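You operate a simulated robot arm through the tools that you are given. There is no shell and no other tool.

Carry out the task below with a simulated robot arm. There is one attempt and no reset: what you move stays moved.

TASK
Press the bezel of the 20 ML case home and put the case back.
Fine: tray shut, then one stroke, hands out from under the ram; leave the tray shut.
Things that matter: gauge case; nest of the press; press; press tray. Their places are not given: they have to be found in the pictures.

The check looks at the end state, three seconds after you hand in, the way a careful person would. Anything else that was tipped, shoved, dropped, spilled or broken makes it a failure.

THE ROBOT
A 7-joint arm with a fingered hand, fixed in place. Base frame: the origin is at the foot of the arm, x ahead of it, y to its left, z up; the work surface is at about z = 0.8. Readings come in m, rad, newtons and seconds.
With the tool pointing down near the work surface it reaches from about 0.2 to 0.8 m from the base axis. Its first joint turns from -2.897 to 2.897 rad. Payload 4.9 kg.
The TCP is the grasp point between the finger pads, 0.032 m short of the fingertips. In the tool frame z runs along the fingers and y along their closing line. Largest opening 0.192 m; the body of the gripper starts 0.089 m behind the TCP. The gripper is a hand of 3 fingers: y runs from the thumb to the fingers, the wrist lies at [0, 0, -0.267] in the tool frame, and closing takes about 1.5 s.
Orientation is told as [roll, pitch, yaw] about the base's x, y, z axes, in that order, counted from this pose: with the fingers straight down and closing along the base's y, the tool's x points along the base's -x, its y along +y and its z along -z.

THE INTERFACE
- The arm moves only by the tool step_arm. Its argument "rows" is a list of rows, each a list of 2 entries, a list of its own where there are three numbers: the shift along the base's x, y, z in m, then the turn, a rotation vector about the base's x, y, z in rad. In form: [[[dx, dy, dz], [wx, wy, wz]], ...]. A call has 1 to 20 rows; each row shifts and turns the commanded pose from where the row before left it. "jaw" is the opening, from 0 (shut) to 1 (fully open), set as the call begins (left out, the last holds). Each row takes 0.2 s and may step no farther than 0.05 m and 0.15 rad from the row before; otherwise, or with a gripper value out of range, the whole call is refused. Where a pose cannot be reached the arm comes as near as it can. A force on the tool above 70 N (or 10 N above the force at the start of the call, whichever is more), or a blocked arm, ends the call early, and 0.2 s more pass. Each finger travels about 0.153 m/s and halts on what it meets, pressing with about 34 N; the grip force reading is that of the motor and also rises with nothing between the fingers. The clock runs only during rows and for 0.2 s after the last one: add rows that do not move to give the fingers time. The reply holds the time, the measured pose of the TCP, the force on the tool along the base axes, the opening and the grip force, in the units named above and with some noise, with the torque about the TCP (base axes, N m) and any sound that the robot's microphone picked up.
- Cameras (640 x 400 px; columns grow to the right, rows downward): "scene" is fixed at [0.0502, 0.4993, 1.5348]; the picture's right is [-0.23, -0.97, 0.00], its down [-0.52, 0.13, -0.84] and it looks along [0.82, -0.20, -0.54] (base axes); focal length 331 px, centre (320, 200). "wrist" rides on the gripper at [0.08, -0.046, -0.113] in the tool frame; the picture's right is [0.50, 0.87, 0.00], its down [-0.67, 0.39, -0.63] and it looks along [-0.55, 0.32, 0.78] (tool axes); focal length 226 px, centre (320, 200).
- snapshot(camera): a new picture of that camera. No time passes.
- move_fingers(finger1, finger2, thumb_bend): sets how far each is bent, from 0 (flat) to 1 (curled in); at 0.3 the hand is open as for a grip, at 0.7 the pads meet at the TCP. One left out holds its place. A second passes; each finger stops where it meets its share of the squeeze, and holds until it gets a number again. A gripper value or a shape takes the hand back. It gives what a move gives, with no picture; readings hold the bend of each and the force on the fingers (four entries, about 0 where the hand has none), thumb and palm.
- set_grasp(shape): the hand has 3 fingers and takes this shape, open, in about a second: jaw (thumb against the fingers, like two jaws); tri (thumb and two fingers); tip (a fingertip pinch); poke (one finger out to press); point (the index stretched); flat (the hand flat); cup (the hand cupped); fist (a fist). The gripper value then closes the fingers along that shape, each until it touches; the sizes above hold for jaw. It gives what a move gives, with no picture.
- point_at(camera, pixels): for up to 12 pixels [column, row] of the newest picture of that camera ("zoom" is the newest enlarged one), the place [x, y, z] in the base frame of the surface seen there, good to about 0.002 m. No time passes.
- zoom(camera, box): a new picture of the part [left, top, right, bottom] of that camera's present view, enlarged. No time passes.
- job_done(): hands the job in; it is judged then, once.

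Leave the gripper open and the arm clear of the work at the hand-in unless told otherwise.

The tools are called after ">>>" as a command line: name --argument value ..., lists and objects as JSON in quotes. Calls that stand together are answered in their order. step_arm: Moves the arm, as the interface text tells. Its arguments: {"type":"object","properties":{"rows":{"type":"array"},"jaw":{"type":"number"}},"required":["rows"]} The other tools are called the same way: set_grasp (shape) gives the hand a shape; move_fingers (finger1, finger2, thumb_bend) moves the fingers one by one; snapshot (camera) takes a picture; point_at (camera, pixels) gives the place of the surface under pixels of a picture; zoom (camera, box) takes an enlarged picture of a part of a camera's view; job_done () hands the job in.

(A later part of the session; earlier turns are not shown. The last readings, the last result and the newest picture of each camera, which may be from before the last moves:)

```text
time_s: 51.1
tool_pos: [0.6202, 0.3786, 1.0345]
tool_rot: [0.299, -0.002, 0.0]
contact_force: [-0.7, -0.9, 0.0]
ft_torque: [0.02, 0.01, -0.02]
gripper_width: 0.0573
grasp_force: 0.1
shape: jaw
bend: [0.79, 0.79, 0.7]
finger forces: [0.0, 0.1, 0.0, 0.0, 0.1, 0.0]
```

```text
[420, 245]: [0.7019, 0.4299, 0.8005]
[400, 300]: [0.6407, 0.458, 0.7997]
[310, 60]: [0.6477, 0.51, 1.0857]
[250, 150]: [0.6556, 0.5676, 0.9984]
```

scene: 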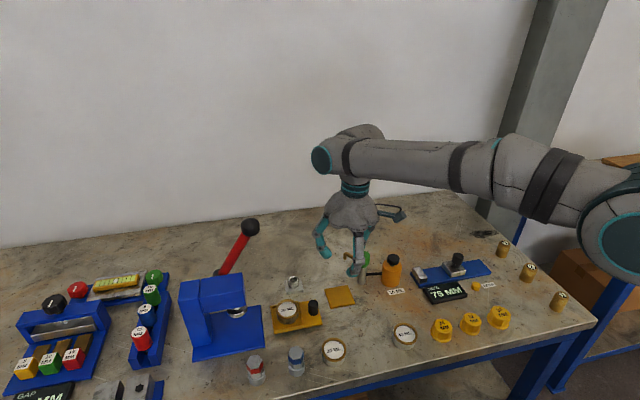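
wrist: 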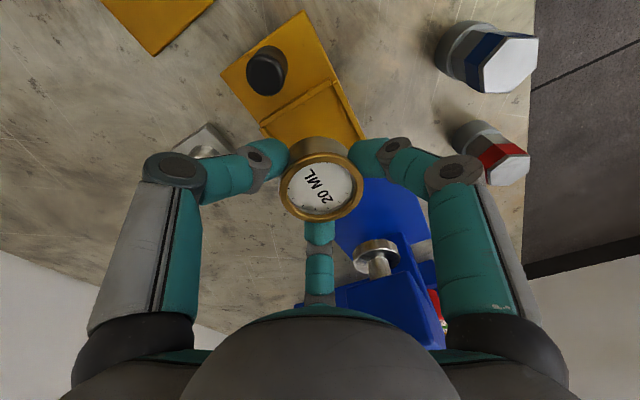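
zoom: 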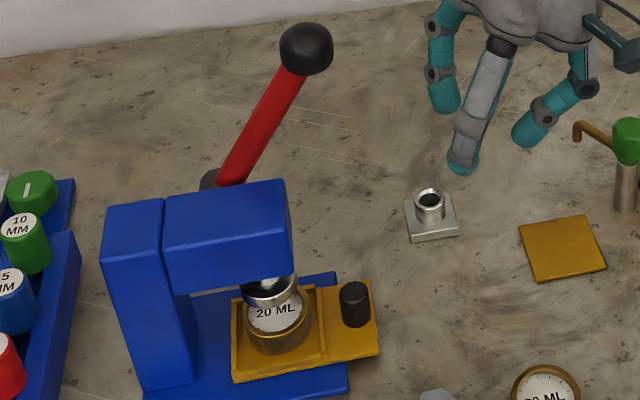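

The tray is shut with the 20 ML case under the ram. Next is the lever: the ball centre works out at about (0.666, 0.512, 1.083) and the lever plane is x≈0.666. I go up to a standoff behind and above the ball along the tool axis, with the hand opened to 0.45.

>>> step_arm --rows '[[[0, 0, 0.045], [0, 0, 0]], [[0, 0, 0.045], [0, 0, 0]], [[0, 0.01, 0.045], [0, 0, 0]], [[0.02, 0.025, 0.035], [0, 0, 0]], [[0.026, 0.03, 0.0], [0, 0, 0]], [[0, 0.03, 0.0], [0, 0, 0]], [[0, 0, 0], [0, 0, 0]], [[0, 0, 0], [0, 0, 0]]]' --jaw 0.45

>>> snapshot --camera "wrist"

>>> snapshot --camera "scene"

```text
time_s: 52.9
tool_pos: [0.6275, 0.4416, 1.1823]
tool_rot: [0.301, -0.002, 0.0]
contact_force: [0.4, -0.1, -0.5]
ft_torque: [0.0, -0.01, -0.04]
gripper_width: 0.0861
grasp_force: 0.1
shape: jaw
bend: [0.39, 0.39, 0.7]
finger forces: [0.1, 0.0, 0.0, 0.0, 0.1, 0.0]
out of reach, approached as far as the arm can: row 4, 5, 6
```

```text
taken
```

wrist: 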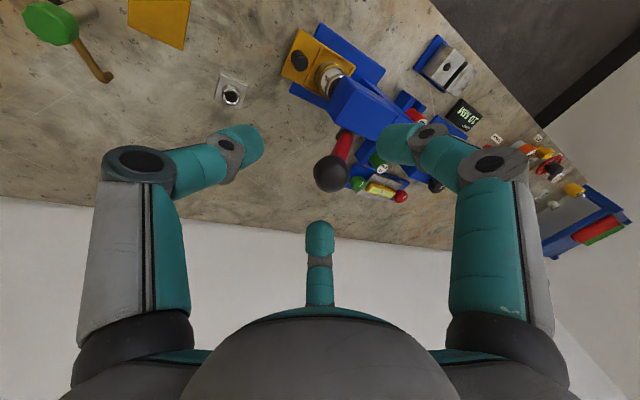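

```text
taken
```

scene: 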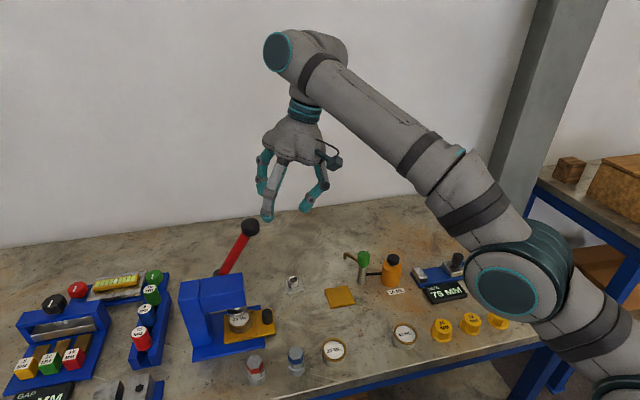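

The knob's standoff was out of reach with the hand that steep. I'll lean the hand further outward, turning -0.5 rad about y so the wrist comes back towards the robot, and read where I am.

>>> step_arm --rows '[[[0, 0, 0], [0, -0.125, 0]], [[0, 0, 0], [0, -0.125, 0]], [[0, 0, 0], [0, -0.125, 0]], [[0, 0, 0], [0, -0.125, 0]], [[0, 0, 0], [0, 0, 0]], [[0, 0, 0], [0, 0, 0]]]'

>>> snapshot --camera "wrist"

>>> zoom --camera "scene" --box '[180, 90, 372, 250]'

```text
time_s: 54.3
tool_pos: [0.6919, 0.4858, 1.221]
tool_rot: [0.299, -0.499, -0.001]
contact_force: [-0.4, -0.3, -0.4]
ft_torque: [0.03, 0.0, -0.04]
gripper_width: 0.0864
grasp_force: 0.0
shape: jaw
bend: [0.39, 0.39, 0.7]
finger forces: [0.1, 0.0, 0.0, 0.0, 0.0, 0.0]
out of reach, approached as far as the arm can: row 1, 2, 3, 4
```

```text
taken
```

wrist: 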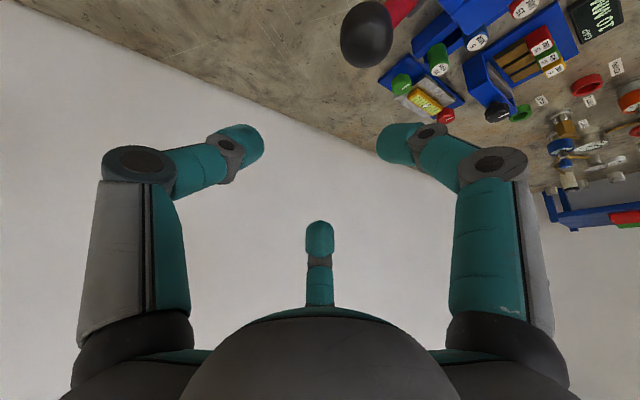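

```text
2.50 times, centred on (276, 170) of scene
```

zoom: 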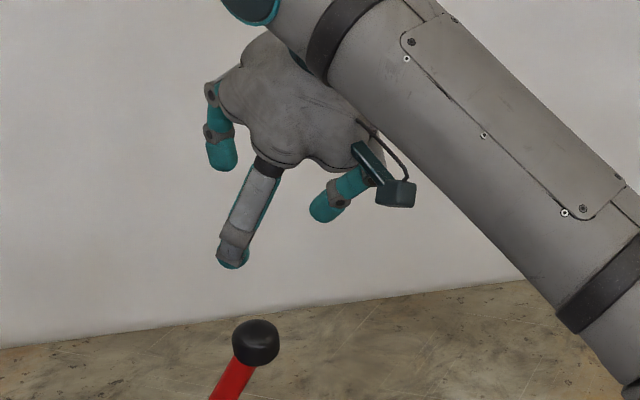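

The orientation is reached now but the position was clipped. I bring the commanded position back towards the standoff at about (0.621, 0.483, 1.165).

>>> step_arm --rows '[[[-0.045, 0.0, 0], [0, 0, 0]], [[0, 0.009, -0.02], [0, 0, 0]], [[0, 0, -0.02], [0, 0, 0]], [[0, 0, 0], [0, 0, 0]], [[0, 0, 0], [0, 0, 0]]]'

>>> snapshot --camera "wrist"

>>> zoom --camera "scene" --box '[180, 120, 340, 260]'

```text
time_s: 55.5
tool_pos: [0.6765, 0.5185, 1.2044]
tool_rot: [0.299, -0.499, 0.0]
contact_force: [1.3, 0.5, 0.0]
ft_torque: [-0.01, -0.02, 0.03]
gripper_width: 0.0866
grasp_force: 0.1
shape: jaw
bend: [0.39, 0.39, 0.7]
finger forces: [0.0, 0.0, 0.0, 0.1, 0.0, 0.0]
out of reach, approached as far as the arm can: row 1, 2, 3
```

```text
taken
```

wrist: 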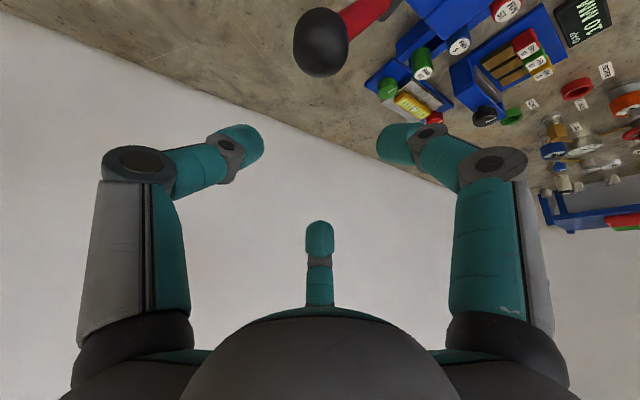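

```text
2.86 times, centred on (260, 190) of scene
```

zoom: 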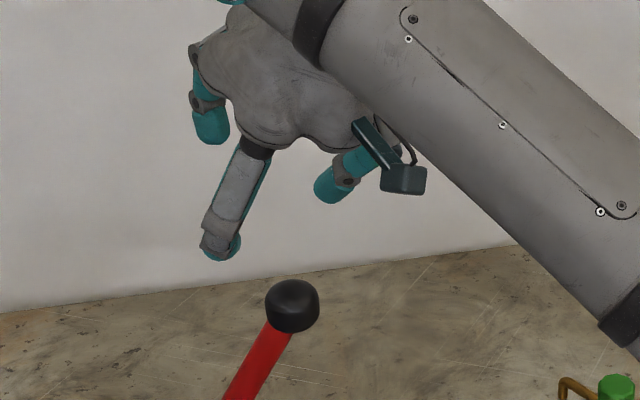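

The solver seems stuck near the stretched-out arm. I pull the hand back towards the robot to get the arm out of that stretch, then read the pose.

>>> step_arm --rows '[[[-0.035, -0.03, 0.0], [0, 0, 0]], [[-0.035, -0.03, 0], [0, 0, 0]], [[0, 0, 0], [0, 0, 0]], [[0, 0, 0], [0, 0, 0]]]'

>>> snapshot --camera "scene"

```text
time_s: 56.5
tool_pos: [0.6656, 0.5062, 1.2377]
tool_rot: [0.299, -0.498, 0.0]
contact_force: [-1.0, -0.2, 0.4]
ft_torque: [0.03, 0.0, 0.01]
gripper_width: 0.0864
grasp_force: 0.1
shape: jaw
bend: [0.39, 0.39, 0.7]
finger forces: [0.0, 0.0, 0.1, 0.1, 0.0, 0.0]
out of reach, approached as far as the arm can: row 1, 2
```

```text
taken
```

scene: 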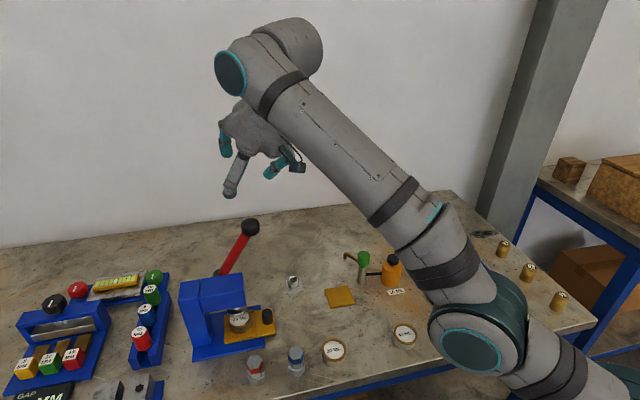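

The arm is stretched straight (the wrist slides on a constant-radius sphere), which is a singular posture. I command a longer pull-back towards -x, -y at this safe height to unfold it.

>>> step_arm --rows '[[[-0.03, -0.025, 0.0], [0, 0, 0]], [[-0.03, -0.025, 0], [0, 0, 0]], [[-0.03, -0.025, 0], [0, 0, 0]], [[-0.03, -0.025, 0], [0, 0, 0]], [[-0.03, -0.025, 0], [0, 0, 0]], [[0, 0, 0], [0, 0, 0]], [[0, 0, 0], [0, 0, 0]]]'

>>> snapshot --camera "scene"

```text
time_s: 58.1
tool_pos: [0.6179, 0.4686, 1.3298]
tool_rot: [0.299, -0.499, -0.002]
contact_force: [-0.2, 0.0, -0.2]
ft_torque: [-0.02, 0.0, -0.04]
gripper_width: 0.0862
grasp_force: 0.0
shape: jaw
bend: [0.39, 0.39, 0.7]
finger forces: [0.0, 0.0, 0.0, 0.1, 0.1, 0.1]
out of reach, approached as far as the arm can: row 1, 2, 3, 4, 5
```

```text
taken
```

scene: 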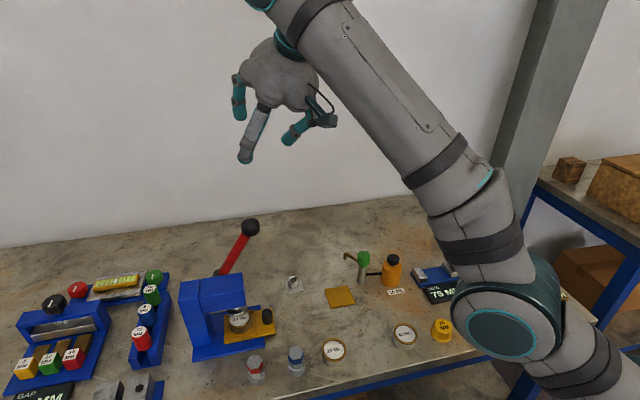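

I believe the elbow went over its full-stretch hump onto the wrong branch, against its limit. I'm high in free air here, so I push outward along the arm and then draw back, to bring the elbow over again.

>>> step_arm --rows '[[[0.025, 0.02, 0.023], [0, 0, 0]], [[0.025, 0.02, 0.023], [0, 0, 0]], [[0.025, 0.02, 0.023], [0, 0, 0]], [[0, 0, 0], [0, 0, 0]], [[0, 0, 0], [0, 0, 0]]]'

>>> step_arm --rows '[[[-0.025, -0.02, -0.023], [0, 0, 0]], [[-0.025, -0.02, -0.023], [0, 0, 0]], [[-0.025, -0.02, -0.023], [0, 0, 0]], [[0, 0, 0], [0, 0, 0]], [[0, 0, 0], [0, 0, 0]]]'

```text
time_s: 59.3
tool_pos: [0.6301, 0.4798, 1.3411]
tool_rot: [0.3, -0.501, 0.0]
contact_force: [0.3, -0.3, 0.3]
ft_torque: [0.01, 0.01, -0.03]
gripper_width: 0.0864
grasp_force: 0.0
shape: jaw
bend: [0.39, 0.39, 0.7]
finger forces: [0.0, 0.1, 0.0, 0.0, 0.1, 0.0]
out of reach, approached as far as the arm can: row 1, 2, 3
```

```text
time_s: 60.5
tool_pos: [0.5548, 0.4182, 1.2726]
tool_rot: [0.302, -0.502, -0.002]
contact_force: [0.3, 0.4, 0.0]
ft_torque: [-0.02, -0.04, 0.0]
gripper_width: 0.0866
grasp_force: 0.1
shape: jaw
bend: [0.39, 0.39, 0.7]
finger forces: [0.1, 0.0, 0.0, 0.0, 0.1, 0.0]
out of reach, approached as far as the arm can: row 1
```

That worked: the arm follows commands again. Now I go to the standoff (0.621, 0.483, 1.165), which is well inside the reach with this lean.

>>> step_arm --rows '[[[0.016, 0.016, -0.027], [0, 0, 0]], [[0.016, 0.016, -0.027], [0, 0, 0]], [[0.017, 0.016, -0.027], [0, 0, 0]], [[0.017, 0.017, -0.027], [0, 0, 0]], [[0, 0, 0], [0, 0, 0]], [[0, 0, 0], [0, 0, 0]]]'

>>> snapshot --camera "wrist"

>>> snapshot --camera "scene"

```text
time_s: 61.9
tool_pos: [0.6209, 0.485, 1.163]
tool_rot: [0.3, -0.5, 0.0]
contact_force: [0.5, -0.2, 0.0]
ft_torque: [-0.02, -0.04, 0.01]
gripper_width: 0.0862
grasp_force: 0.1
shape: jaw
bend: [0.39, 0.39, 0.7]
finger forces: [0.1, 0.0, 0.0, 0.0, 0.0, 0.0]
```

```text
taken
```

wrist: 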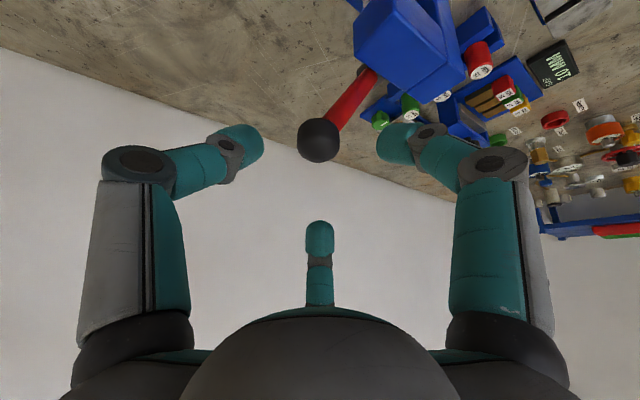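

```text
taken
```

scene: 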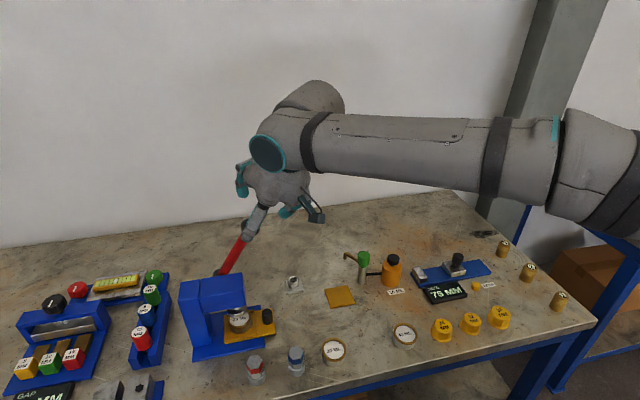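

The ball sits centred between the fingers in the wrist view at (318,140). I re-measure the ball and the shaft from here.

>>> point_at --camera "wrist" --pixels '[[318, 140], [318, 122], [318, 158], [300, 140], [336, 140], [345, 108], [355, 95], [365, 80]]'

```text
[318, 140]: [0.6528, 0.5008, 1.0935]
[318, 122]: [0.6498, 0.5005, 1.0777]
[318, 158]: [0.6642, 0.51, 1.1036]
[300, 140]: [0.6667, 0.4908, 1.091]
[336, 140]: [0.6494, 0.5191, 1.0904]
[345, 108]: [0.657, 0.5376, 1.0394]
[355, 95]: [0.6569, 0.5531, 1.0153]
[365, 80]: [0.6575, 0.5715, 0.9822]
```

The ball centre is confirmed at about (0.667, 0.511, 1.0825). I move along the tool axis so the tips surround the ball, then check.

>>> step_arm --rows '[[[0.014, 0.0085, -0.025], [0, 0, 0]], [[0.014, 0.0085, -0.025], [0, 0, 0]], [[0.01, 0.005, -0.0165], [0, 0, 0]], [[0, 0, 0], [0, 0, 0]], [[0, 0, 0], [0, 0, 0]]]'

>>> snapshot --camera "wrist"

>>> zoom --camera "scene" --box '[190, 150, 350, 270]'

```text
time_s: 63.1
tool_pos: [0.6594, 0.5066, 1.0937]
tool_rot: [0.3, -0.5, 0.0]
contact_force: [-0.5, 0.6, 0.1]
ft_torque: [0.0, 0.0, -0.03]
gripper_width: 0.0863
grasp_force: 0.1
shape: jaw
bend: [0.39, 0.39, 0.7]
finger forces: [0.0, 0.0, 0.0, 0.1, 0.0, 0.1]
```

```text
taken
```

wrist: 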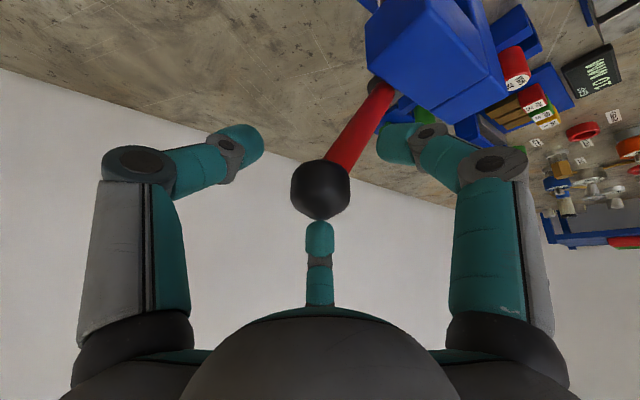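

```text
3.33 times, centred on (270, 210) of scene
```

zoom: 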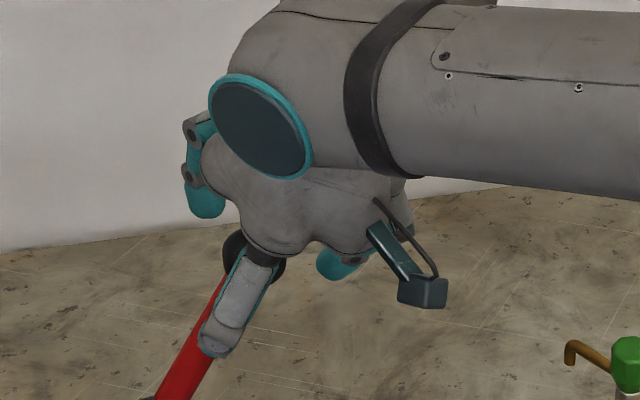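

The ball lies between the three fingers. I close on it.

>>> step_arm --rows '[[[0, 0, 0], [0, 0, 0]], [[0, 0, 0], [0, 0, 0]], [[0, 0, 0], [0, 0, 0]], [[0, 0, 0], [0, 0, 0]], [[0, 0, 0], [0, 0, 0]]]' --jaw 0.1

>>> snapshot --camera "wrist"

>>> zoom --camera "scene" --box '[190, 150, 350, 270]'

```text
time_s: 64.3
tool_pos: [0.6597, 0.5062, 1.0948]
tool_rot: [0.301, -0.501, 0.001]
contact_force: [8.7, 2.9, -6.2]
ft_torque: [-0.09, -0.04, -0.01]
gripper_width: 0.0291
grasp_force: 33.9
shape: jaw
bend: [0.76, 0.56, 0.7]
finger forces: [30.6, 31.2, 0.0, 0.1, 30.8, 0.0]
```

```text
taken
```

wrist: 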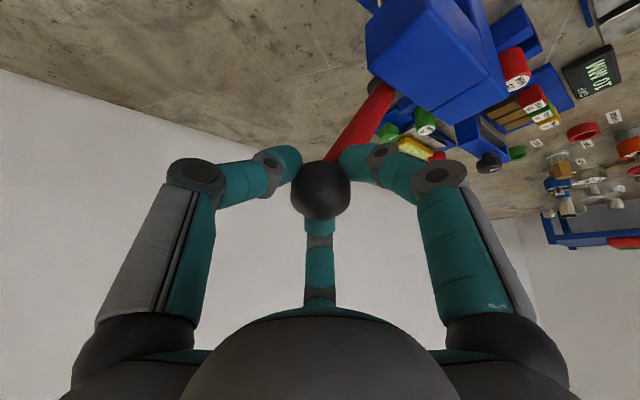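

```text
3.33 times, centred on (270, 210) of scene
```

zoom: 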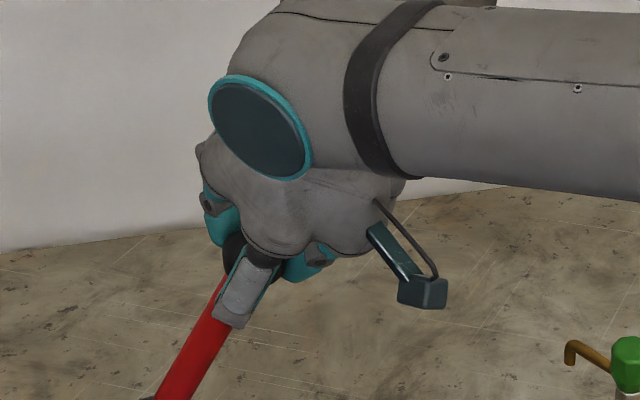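

The grip closes slightly below the ball's equator, so it is well captured. I start the stroke along the arc (pivot near y 0.602, z 0.945), in small rows.

>>> step_arm --rows '[[[0, -0.0059, -0.004], [0, 0, 0]], [[0, -0.0058, -0.0044], [0, 0, 0]], [[0, -0.0056, -0.0045], [0, 0, 0]], [[0, -0.0053, -0.0048], [0, 0, 0]]]'

>>> zoom --camera "scene" --box '[175, 190, 335, 345]'

```text
time_s: 65.3
tool_pos: [0.6585, 0.4865, 1.0781]
tool_rot: [0.3, -0.5, 0.0]
contact_force: [4.1, 18.5, -10.6]
ft_torque: [1.13, 0.26, 0.56]
gripper_width: 0.0278
grasp_force: 33.8
shape: jaw
bend: [0.76, 0.56, 0.7]
finger forces: [37.9, 34.4, 0.1, 0.0, 28.9, 0.0]
```

```text
2.58 times, centred on (255, 268) of scene
```

zoom: 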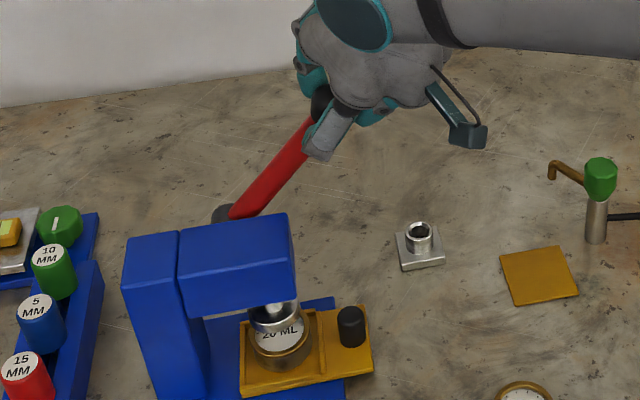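

The lever turns and the ram comes down. The reaction shows I'm slightly outside the true arc, so the pivot is nearer (0.616, 0.955). I correct towards it and continue.

>>> step_arm --rows '[[[0, 0.001, -0.005], [0, 0, 0]], [[0, -0.0025, -0.0065], [0, 0, 0]], [[0, -0.004, -0.006], [0, 0, 0]], [[0, -0.004, -0.006], [0, 0, 0]]]'

>>> zoom --camera "scene" --box '[175, 190, 335, 345]'

```text
time_s: 66.3
tool_pos: [0.6564, 0.4728, 1.0574]
tool_rot: [0.299, -0.502, -0.001]
contact_force: [-36.6, -13.4, 20.9]
ft_torque: [1.11, 1.22, 1.19]
gripper_width: 0.0322
grasp_force: 34.1
shape: jaw
bend: [0.8, 0.77, 0.7]
finger forces: [67.6, 31.7, 0.0, 0.0, 41.1, 0.1]
```

```text
2.58 times, centred on (255, 268) of scene
```

zoom: 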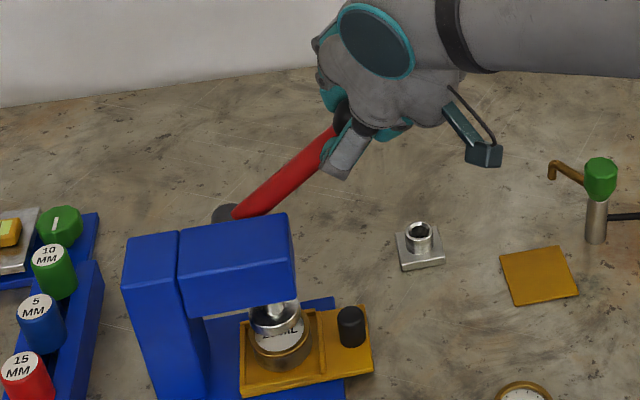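

There is a strong side force on one finger (67 N): the shaft is turning against a fingertip. I loosen the grip to a cage around the ball (0.2) and turn the hand with the lever by 0.2 rad about x.

>>> step_arm --rows '[[[0, 0, 0], [0, 0, 0]], [[0, 0, 0], [0, 0, 0]], [[0, -0.0015, -0.0005], [0.1, 0, 0]], [[0, -0.0015, -0.0005], [0.1, 0, 0]], [[0, 0, 0], [0, 0, 0]]]' --jaw 0.2

>>> zoom --camera "scene" --box '[175, 190, 335, 345]'

>>> zoom --camera "wrist" --box '[220, 60, 460, 270]'

```text
time_s: 67.5
tool_pos: [0.6591, 0.4706, 1.0558]
tool_rot: [0.529, -0.49, -0.112]
contact_force: [1.9, 2.3, -0.1]
ft_torque: [0.0, 0.02, 0.03]
gripper_width: 0.0389
grasp_force: 0.1
shape: jaw
bend: [0.77, 0.53, 0.7]
finger forces: [0.0, 2.6, 0.0, 0.0, 0.0, 0.1]
```

```text
2.58 times, centred on (255, 268) of scene
```

zoom: 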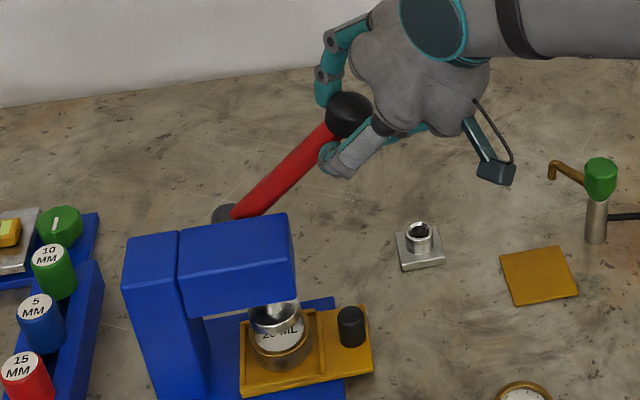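

```text
1.90 times, centred on (340, 165) of wrist
```

zoom: 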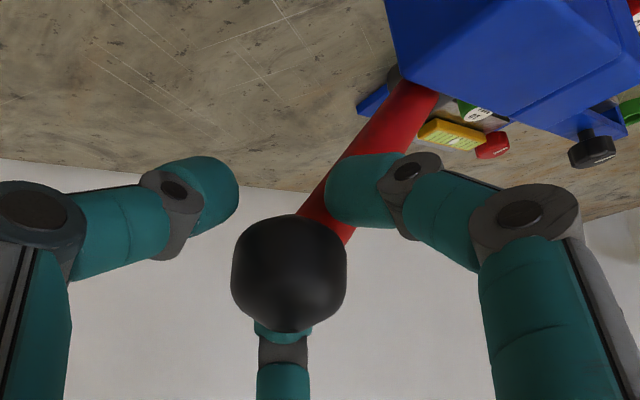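

Forces are now near zero and the lever stays where it is. I measure where the ball is in the hand.

>>> point_at --camera "zoom" --pixels '[[290, 270], [290, 300], [350, 180], [385, 120], [370, 190]]'

>>> zoom --camera "scene" --box '[190, 190, 318, 290]'

>>> point_at --camera "zoom" --pixels '[[345, 110], [330, 140], [300, 175], [250, 215], [210, 235], [180, 245], [165, 240]]'

```text
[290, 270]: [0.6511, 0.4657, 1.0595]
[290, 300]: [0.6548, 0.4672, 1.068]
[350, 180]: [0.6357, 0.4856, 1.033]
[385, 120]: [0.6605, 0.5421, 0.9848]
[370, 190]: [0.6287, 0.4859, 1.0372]
```

```text
4.00 times, centred on (254, 240) of scene
```

zoom: 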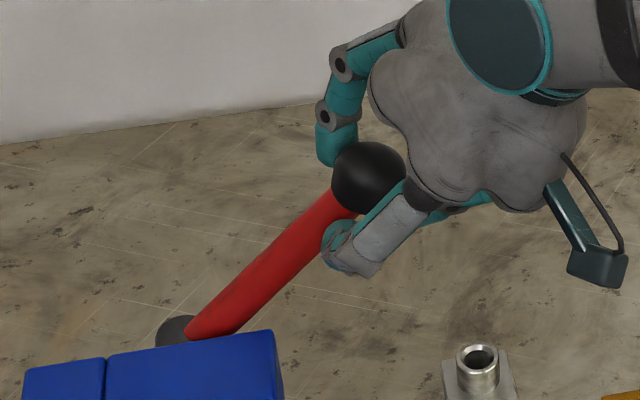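

```text
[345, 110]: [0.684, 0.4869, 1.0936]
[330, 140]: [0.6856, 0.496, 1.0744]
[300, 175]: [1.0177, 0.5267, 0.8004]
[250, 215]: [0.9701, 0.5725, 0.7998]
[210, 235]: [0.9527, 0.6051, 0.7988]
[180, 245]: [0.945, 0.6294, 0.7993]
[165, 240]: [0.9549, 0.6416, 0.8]
```

My shaft points missed again; I point at the ball (365,178) and along the shaft in this zoom.

>>> point_at --camera "zoom" --pixels '[[366, 178], [320, 215], [295, 240], [265, 270], [235, 300], [205, 325], [175, 330]]'

```text
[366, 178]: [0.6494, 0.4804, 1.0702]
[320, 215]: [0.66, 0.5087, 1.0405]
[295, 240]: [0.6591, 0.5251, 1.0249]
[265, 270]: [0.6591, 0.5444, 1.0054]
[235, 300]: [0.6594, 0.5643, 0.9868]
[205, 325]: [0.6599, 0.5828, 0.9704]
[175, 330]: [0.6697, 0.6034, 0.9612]
```

The geometry now fits: pivot ≈ (0.597, 0.9515), arm length 0.157, lever now at 42° (it began at 57°). I measure how far the ram has dropped, to predict the stroke.

>>> zoom --camera "scene" --box '[205, 280, 285, 345]'

```text
6.15 times, centred on (245, 312) of scene
```

zoom: 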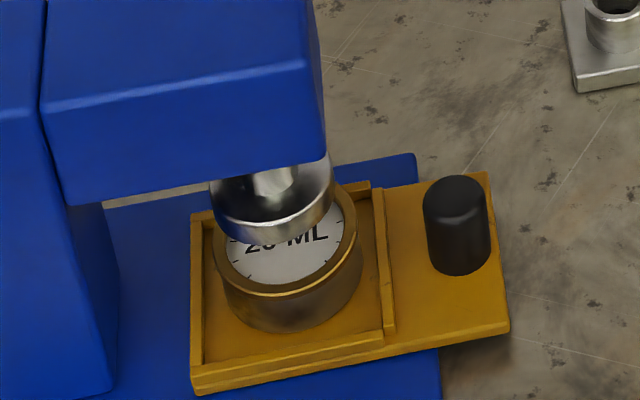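

>>> point_at --camera "zoom" --pixels '[[265, 235], [300, 230], [240, 225], [265, 205], [270, 292], [300, 185], [505, 325], [485, 180]]'

```text
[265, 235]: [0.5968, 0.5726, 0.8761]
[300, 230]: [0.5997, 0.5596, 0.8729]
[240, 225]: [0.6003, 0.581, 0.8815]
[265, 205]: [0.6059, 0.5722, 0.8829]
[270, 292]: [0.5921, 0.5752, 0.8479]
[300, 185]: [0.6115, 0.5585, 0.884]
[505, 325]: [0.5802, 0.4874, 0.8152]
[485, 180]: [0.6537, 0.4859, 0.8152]
```

The ram has dropped about 9 mm in 15° of lever, so the full press should come near the lever's horizontal. The tray edge reads 0.4865, i.e. shut as at the start. I continue the stroke, now turning the hand together with the lever.

>>> step_arm --rows '[[[0, -0.0044, -0.0056], [0.0436, 0, 0]], [[0, -0.0042, -0.0058], [0.0437, 0, 0]], [[0, -0.0039, -0.006], [0.0436, 0, 0]], [[0, -0.0037, -0.0061], [0.0437, 0, 0]], [[0, 0, 0], [0, 0, 0]]]'

>>> zoom --camera "scene" --box '[175, 190, 335, 345]'

>>> zoom --camera "wrist" --box '[220, 60, 460, 270]'

```text
time_s: 68.7
tool_pos: [0.6586, 0.455, 1.0324]
tool_rot: [0.722, -0.464, -0.199]
contact_force: [1.7, 0.8, 1.2]
ft_torque: [0.02, 0.01, 0.02]
gripper_width: 0.0388
grasp_force: 0.1
shape: jaw
bend: [0.77, 0.53, 0.7]
finger forces: [0.0, 1.8, 0.1, 0.0, 0.0, 0.1]
```

```text
2.58 times, centred on (255, 268) of scene
```

zoom: 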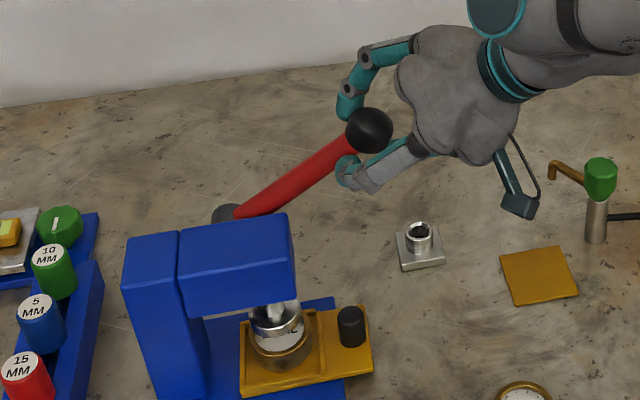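

```text
1.90 times, centred on (340, 165) of wrist
```

zoom: 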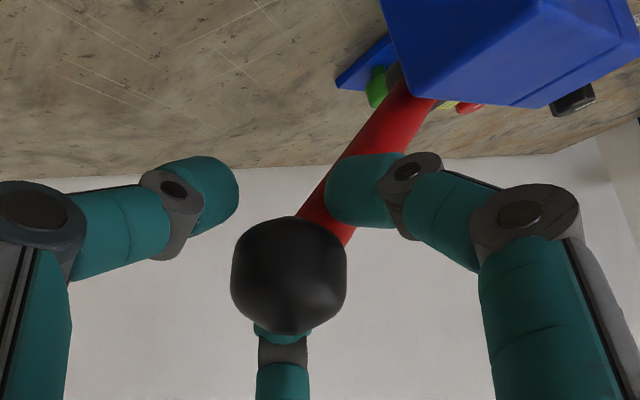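

This works smoothly, with only about 2 N. I continue the same way for another 10°.

>>> step_arm --rows '[[[0, -0.0034, -0.0063], [0.0436, 0, 0]], [[0, -0.0031, -0.0064], [0.0437, 0, 0]], [[0, -0.0028, -0.0066], [0.0436, 0, 0]], [[0, -0.0026, -0.0067], [0.0437, 0, 0]], [[0, 0, 0], [0, 0, 0]]]'

>>> zoom --camera "scene" --box '[175, 190, 335, 345]'

>>> zoom --camera "wrist" --box '[220, 60, 460, 270]'

```text
time_s: 69.9
tool_pos: [0.6594, 0.44, 1.0062]
tool_rot: [0.91, -0.424, -0.279]
contact_force: [1.5, 1.6, 2.2]
ft_torque: [0.03, -0.01, 0.01]
gripper_width: 0.0387
grasp_force: 0.0
shape: jaw
bend: [0.77, 0.53, 0.7]
finger forces: [0.0, 2.4, 0.1, 0.0, 0.0, 0.0]
```

```text
2.58 times, centred on (255, 268) of scene
```

zoom: 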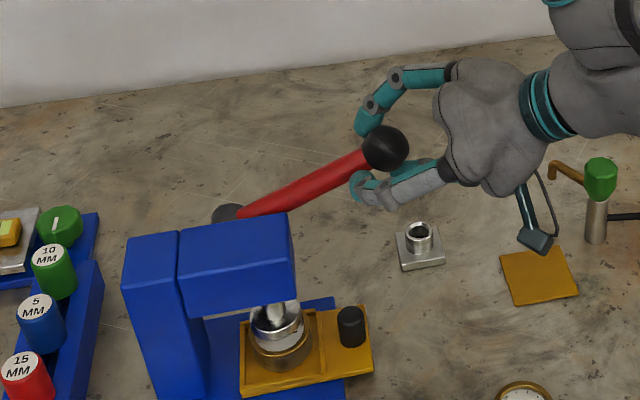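

```text
1.90 times, centred on (340, 165) of wrist
```

zoom: 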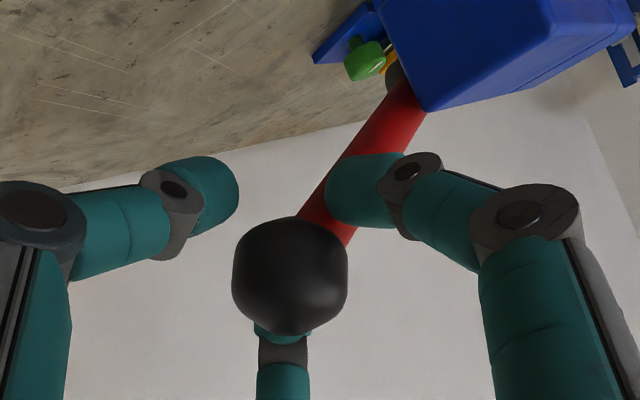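

Lever at about 22° now; still only about 2 N. I continue 10° more and watch for the ram meeting the bezel.

>>> step_arm --rows '[[[0, -0.0022, -0.0068], [0.0436, 0, 0]], [[0, -0.002, -0.0069], [0.0437, 0, 0]], [[0, -0.0016, -0.007], [0.0436, 0, 0]], [[0, -0.0014, -0.007], [0.0437, 0, 0]], [[0, 0, 0], [0, 0, 0]]]'

>>> zoom --camera "scene" --box '[175, 190, 335, 345]'

>>> zoom --camera "wrist" --box '[220, 60, 460, 270]'

```text
time_s: 71.1
tool_pos: [0.6606, 0.4347, 0.9795]
tool_rot: [1.091, -0.369, -0.348]
contact_force: [1.3, 0.6, 3.0]
ft_torque: [0.0, -0.05, 0.01]
gripper_width: 0.0389
grasp_force: 0.1
shape: jaw
bend: [0.77, 0.52, 0.7]
finger forces: [0.0, 2.3, 0.1, 0.0, 0.0, 0.0]
```

```text
2.58 times, centred on (255, 268) of scene
```

zoom: 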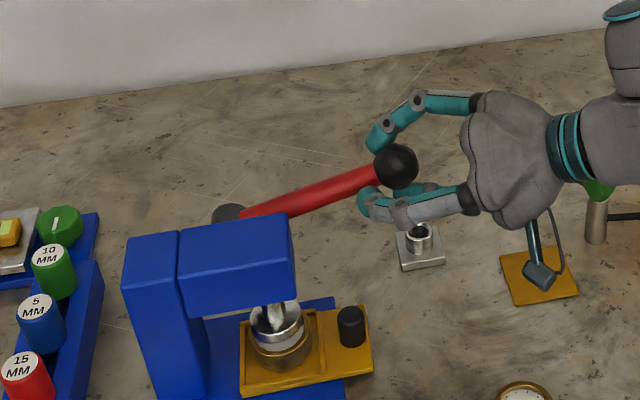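

```text
1.90 times, centred on (340, 165) of wrist
```

zoom: 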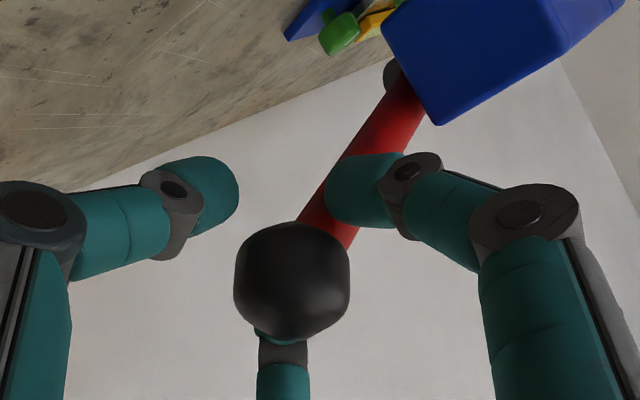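

Lever at about 12°. The ram is close to the bezel, so I go 5° at a time.

>>> step_arm --rows '[[[0, -0.001, -0.0071], [0.0436, 0, 0]], [[0, -0.0007, -0.0071], [0.0437, 0, 0]], [[0, 0, 0], [0, 0, 0]]]'

>>> zoom --camera "scene" --box '[205, 280, 285, 345]'

```text
time_s: 71.9
tool_pos: [0.6595, 0.4319, 0.9661]
tool_rot: [1.177, -0.336, -0.379]
contact_force: [1.9, 0.0, 2.3]
ft_torque: [0.0, -0.03, -0.01]
gripper_width: 0.0388
grasp_force: 0.1
shape: jaw
bend: [0.77, 0.52, 0.7]
finger forces: [0.0, 2.5, 0.0, 0.0, 0.0, 0.0]
```

```text
6.15 times, centred on (245, 312) of scene
```

zoom: 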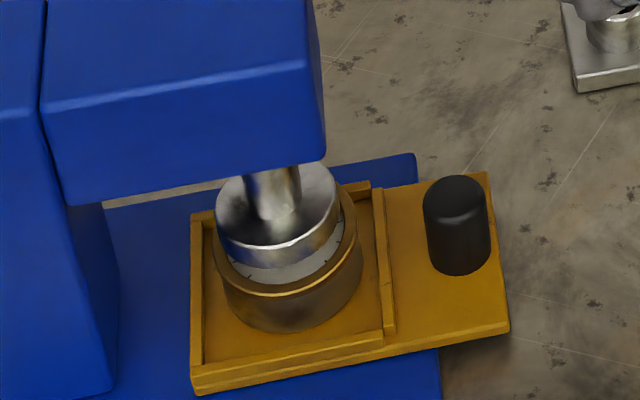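

Something of the hand appears over the small silver stand in the top right corner. I check that gap before going lower.

>>> zoom --camera "scene" --box '[250, 220, 350, 310]'

>>> point_at --camera "zoom" --pixels '[[265, 265], [240, 250], [225, 220], [275, 300], [250, 315], [280, 275], [200, 240], [160, 190], [410, 290], [300, 235]]'

```text
4.44 times, centred on (300, 265) of scene
```

zoom: 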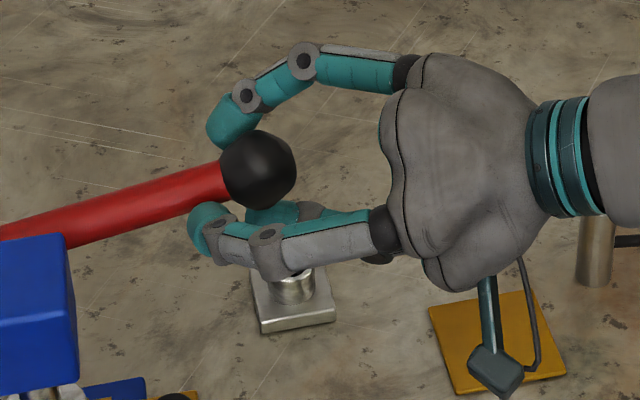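

```text
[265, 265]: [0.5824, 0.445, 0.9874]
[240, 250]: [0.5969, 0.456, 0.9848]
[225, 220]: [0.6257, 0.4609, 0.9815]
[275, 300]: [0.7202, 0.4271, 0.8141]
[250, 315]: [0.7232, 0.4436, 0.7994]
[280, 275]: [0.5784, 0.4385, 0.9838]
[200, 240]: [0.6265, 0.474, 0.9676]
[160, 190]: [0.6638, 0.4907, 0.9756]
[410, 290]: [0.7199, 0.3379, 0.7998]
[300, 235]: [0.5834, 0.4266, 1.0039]
```

The thumb stays about 5 cm to the side of the silver stand, so that's clear. I continue 5° more.

>>> step_arm --rows '[[[0, -0.0004, -0.0071], [0.0436, 0, 0]], [[0, -0.0001, -0.0072], [0.0437, 0, 0]], [[0, 0, 0], [0, 0, 0]]]'

>>> zoom --camera "scene" --box '[205, 280, 285, 345]'

>>> zoom --camera "wrist" --box '[220, 60, 460, 270]'

```text
time_s: 72.7
tool_pos: [0.6596, 0.433, 0.9502]
tool_rot: [1.261, -0.302, -0.405]
contact_force: [2.1, 0.0, 2.2]
ft_torque: [0.02, -0.04, -0.01]
gripper_width: 0.0391
grasp_force: 0.1
shape: jaw
bend: [0.77, 0.52, 0.7]
finger forces: [0.0, 2.9, 0.0, 0.0, 0.1, 0.0]
```

```text
6.15 times, centred on (245, 312) of scene
```

zoom: 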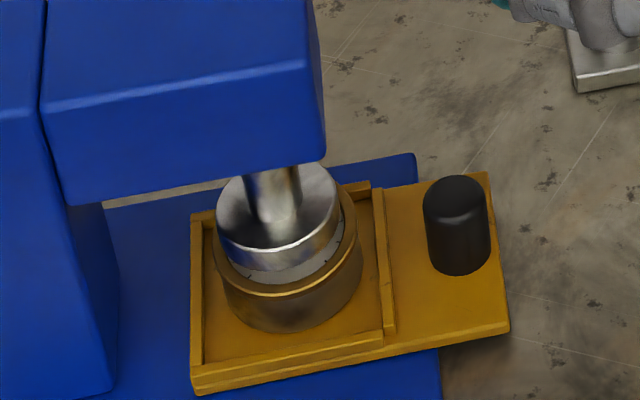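

```text
1.90 times, centred on (340, 165) of wrist
```

zoom: 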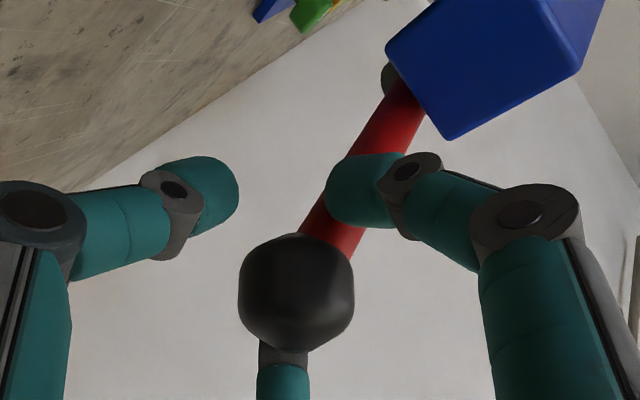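

Lever is about level. I measure the ram's lower edge against the bezel top.

>>> zoom --camera "scene" --box '[222, 296, 266, 336]'

>>> point_at --camera "zoom" --pixels '[[330, 230], [330, 205], [330, 180], [330, 270], [335, 300], [240, 140], [445, 150], [320, 120], [220, 200], [480, 180]]'

```text
10.00 times, centred on (244, 316) of scene
```

zoom: 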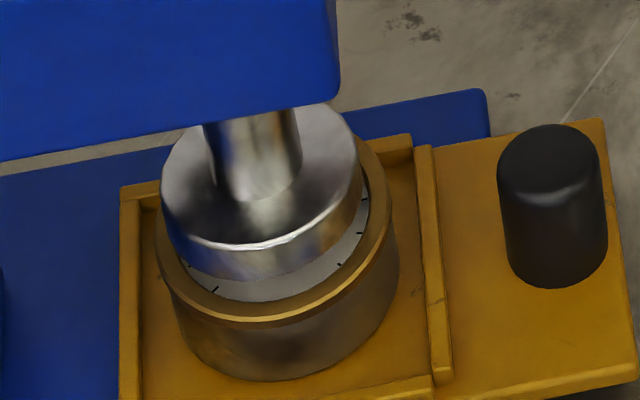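

```text
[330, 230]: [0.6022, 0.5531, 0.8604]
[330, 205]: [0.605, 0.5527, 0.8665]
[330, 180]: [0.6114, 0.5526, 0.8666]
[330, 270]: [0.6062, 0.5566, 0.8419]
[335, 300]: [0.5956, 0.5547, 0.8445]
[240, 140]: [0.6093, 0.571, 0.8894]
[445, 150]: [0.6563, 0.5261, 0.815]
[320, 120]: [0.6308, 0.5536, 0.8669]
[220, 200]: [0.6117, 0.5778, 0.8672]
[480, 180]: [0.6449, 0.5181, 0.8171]
```

The ram still has about 6–8 mm to go to the bezel, so the lever must go well below level. The hand can't follow much lower in this posture, since the thumb and camera would near the bench. I'll open the fingers slowly and see whether the lever stays by itself.

>>> step_arm --rows '[[[0, 0, 0], [0, 0, 0]], [[0, 0, 0], [0, 0, 0]]]' --jaw 0.27

>>> zoom --camera "scene" --box '[190, 220, 350, 345]'

>>> zoom --camera "wrist" --box '[220, 60, 460, 270]'

```text
time_s: 73.3
tool_pos: [0.6585, 0.4325, 0.9496]
tool_rot: [1.26, -0.305, -0.405]
contact_force: [-0.7, 0.4, -0.4]
ft_torque: [0.01, 0.02, -0.01]
gripper_width: 0.0518
grasp_force: 0.1
shape: jaw
bend: [0.49, 0.49, 0.7]
finger forces: [0.1, 0.0, 0.1, 0.0, 0.0, 0.0]
```

```text
3.20 times, centred on (270, 282) of scene
```

zoom: 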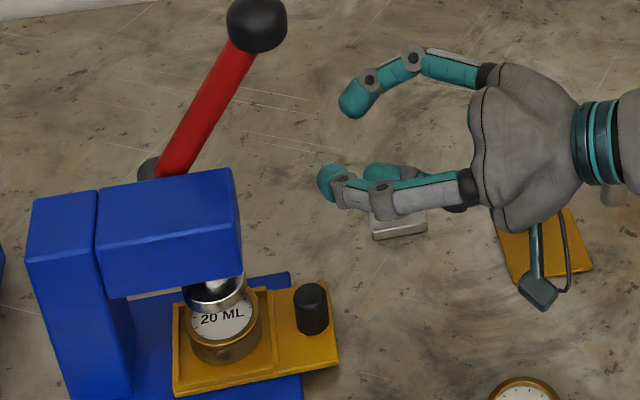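

```text
1.90 times, centred on (340, 165) of wrist
```

zoom: 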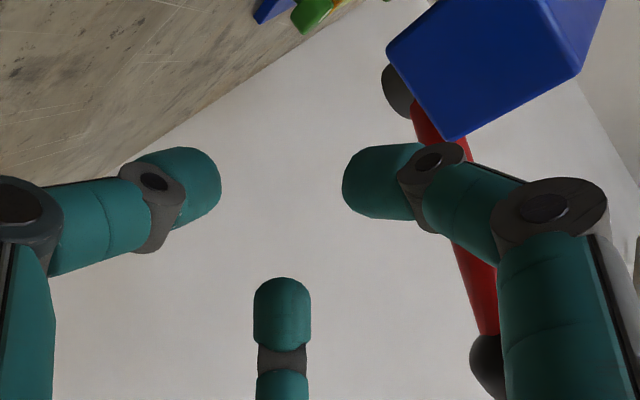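

The lever has a light return spring and went back up. The ram never touched the bezel, and the case looks undisturbed. I need a push that works over the whole 90° swing. My plan is to come from the robot side with the closed fingers as a bar lying across the lever along x, above the ball. First I withdraw the hand and straighten it in free space.

>>> step_arm --rows '[[[-0.015, -0.045, 0.01], [0, 0, 0]], [[-0.015, -0.045, 0.01], [0, 0, 0]], [[-0.02, -0.02, 0.03], [-0.1497, 0, 0]], [[-0.02, 0.0, 0.045], [-0.1497, 0, 0]], [[-0.02, 0.0, 0.045], [-0.1497, 0, 0]], [[-0.02, 0.0, 0.045], [-0.1497, 0, 0]], [[-0.02, 0.0, 0.045], [-0.1497, 0, 0]], [[-0.02, 0.0, 0.04], [-0.1497, 0, 0]], [[-0.02, 0, 0.0], [0, 0.125, 0]], [[-0.02, 0, 0.0], [0, 0.125, 0]], [[-0.02, 0, 0], [0, 0.125, 0]], [[0, 0, 0], [0, 0.125, 0]], [[0, 0, 0], [-0.15, 0, 0]], [[0, 0, 0], [-0.15, 0, 0]], [[0, 0, 0], [0, 0, 0]]]'

>>> snapshot --camera "scene"

```text
time_s: 76.5
tool_pos: [0.4501, 0.3234, 1.2203]
tool_rot: [-0.002, -0.002, 0.0]
contact_force: [0.0, 0.2, 0.1]
ft_torque: [0.04, 0.03, 0.03]
gripper_width: 0.0516
grasp_force: 0.0
shape: jaw
bend: [0.49, 0.49, 0.7]
finger forces: [0.1, 0.0, 0.0, 0.0, 0.0, 0.0]
```

```text
taken
```

scene: 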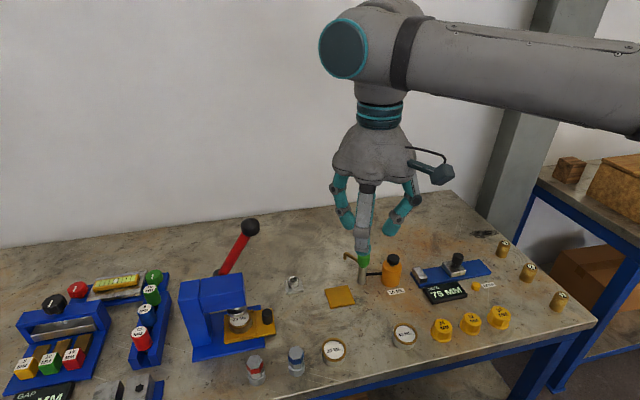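

Clean orientation again. Now I yaw +90° and lean the hand so it points along +x (1.12 rad about -y), with the fingers closed, staying high and clear.

>>> step_arm --rows '[[[0, 0, 0], [0, 0, 0.1428]], [[0, 0, 0], [0, 0, 0.1428]], [[0, 0, 0], [0, 0, 0.1428]], [[0, 0, 0], [0, 0, 0.1428]], [[0, 0, 0], [0, 0, 0.1428]], [[0, 0, 0], [0, 0, 0.1428]], [[0, 0, 0], [0, 0, 0.1428]], [[0, 0, 0], [0, 0, 0.1428]], [[0, 0, 0], [0, 0, 0.1428]], [[0, 0, 0], [0, 0, 0.1428]], [[0, 0, 0], [0, 0, 0.1428]], [[0, 0, 0], [0, 0, 0]]]' --jaw 0.0

>>> step_arm --rows '[[[0.01, 0.01, 0], [0, -0.14, 0]], [[0.01, 0.01, 0], [0, -0.14, 0]], [[0.01, 0.01, 0], [0, -0.14, 0]], [[0.01, 0.01, 0], [0, -0.14, 0]], [[0.01, 0.01, 0], [0, -0.14, 0]], [[0.01, 0.01, 0], [0, -0.14, 0]], [[0.01, 0.01, 0], [0, -0.14, 0]], [[0.01, 0.01, 0], [0, -0.14, 0]], [[0, 0, 0], [0, 0, 0]]]'

>>> snapshot --camera "scene"

>>> snapshot --camera "wrist"

```text
time_s: 79.1
tool_pos: [0.4487, 0.3243, 1.2222]
tool_rot: [-0.001, -0.001, 1.572]
contact_force: [-0.6, 0.3, -0.8]
ft_torque: [-0.01, 0.05, 0.0]
gripper_width: 0.0002
grasp_force: 34.0
shape: jaw
bend: [0.7, 0.7, 0.7]
finger forces: [0.0, 0.0, 0.0, 0.0, 0.1, 0.0]
```

```text
time_s: 81.1
tool_pos: [0.5301, 0.4032, 1.22]
tool_rot: [-1.12, -0.003, 1.573]
contact_force: [-0.1, -0.6, -0.1]
ft_torque: [0.0, 0.0, 0.0]
gripper_width: 0.0001
grasp_force: 33.6
shape: jaw
bend: [0.7, 0.7, 0.7]
finger forces: [0.1, 0.0, 0.1, 0.0, 0.1, 0.1]
```

```text
taken
```

scene: 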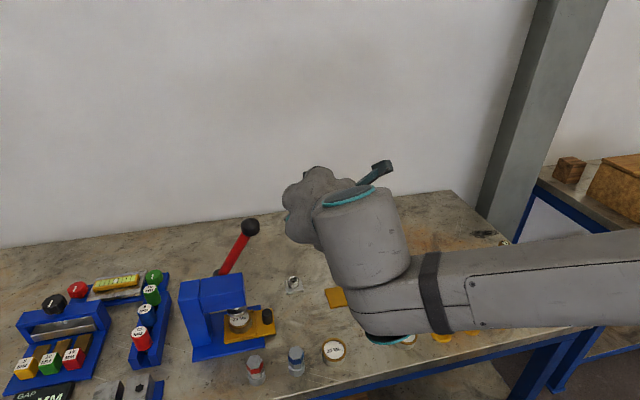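

```text
taken
```

wrist: 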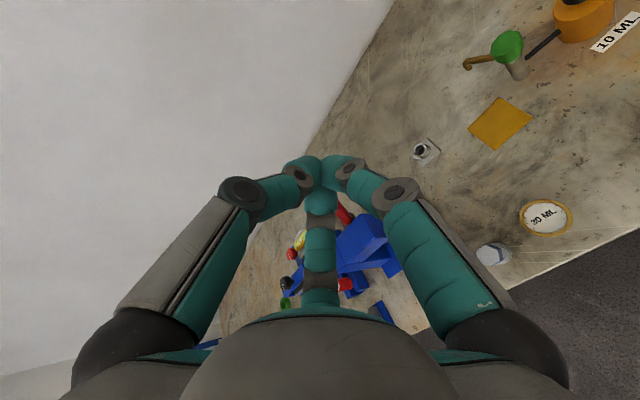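

The orientation is good: the claws are closed and point along +x. I check how low the arm's wrist housing hangs behind the hand.

>>> point_at --camera "scene" --pixels '[[390, 338], [370, 330], [360, 270], [340, 200], [430, 290], [500, 290], [300, 200], [385, 305]]'

```text
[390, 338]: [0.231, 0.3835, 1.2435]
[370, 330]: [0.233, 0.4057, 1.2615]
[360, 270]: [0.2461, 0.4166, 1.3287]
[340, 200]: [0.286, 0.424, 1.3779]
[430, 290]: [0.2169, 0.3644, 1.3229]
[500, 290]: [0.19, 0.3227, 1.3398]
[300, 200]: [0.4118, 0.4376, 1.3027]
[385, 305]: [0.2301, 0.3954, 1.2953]
```

The housing stays about level with the TCP height, so it will be clear of everything lower down. I measure the closed claw's size from the wrist camera.

>>> point_at --camera "wrist" --pixels '[[332, 170], [300, 175], [350, 170], [240, 190], [402, 190], [320, 200], [320, 250], [375, 185], [270, 190], [318, 160]]'

```text
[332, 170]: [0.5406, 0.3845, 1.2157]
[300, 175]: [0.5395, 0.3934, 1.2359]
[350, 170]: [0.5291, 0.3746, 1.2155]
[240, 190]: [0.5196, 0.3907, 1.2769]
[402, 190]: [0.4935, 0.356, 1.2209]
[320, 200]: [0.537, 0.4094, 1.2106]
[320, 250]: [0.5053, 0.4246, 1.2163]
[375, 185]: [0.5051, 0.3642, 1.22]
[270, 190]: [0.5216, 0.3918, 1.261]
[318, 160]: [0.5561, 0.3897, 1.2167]
```

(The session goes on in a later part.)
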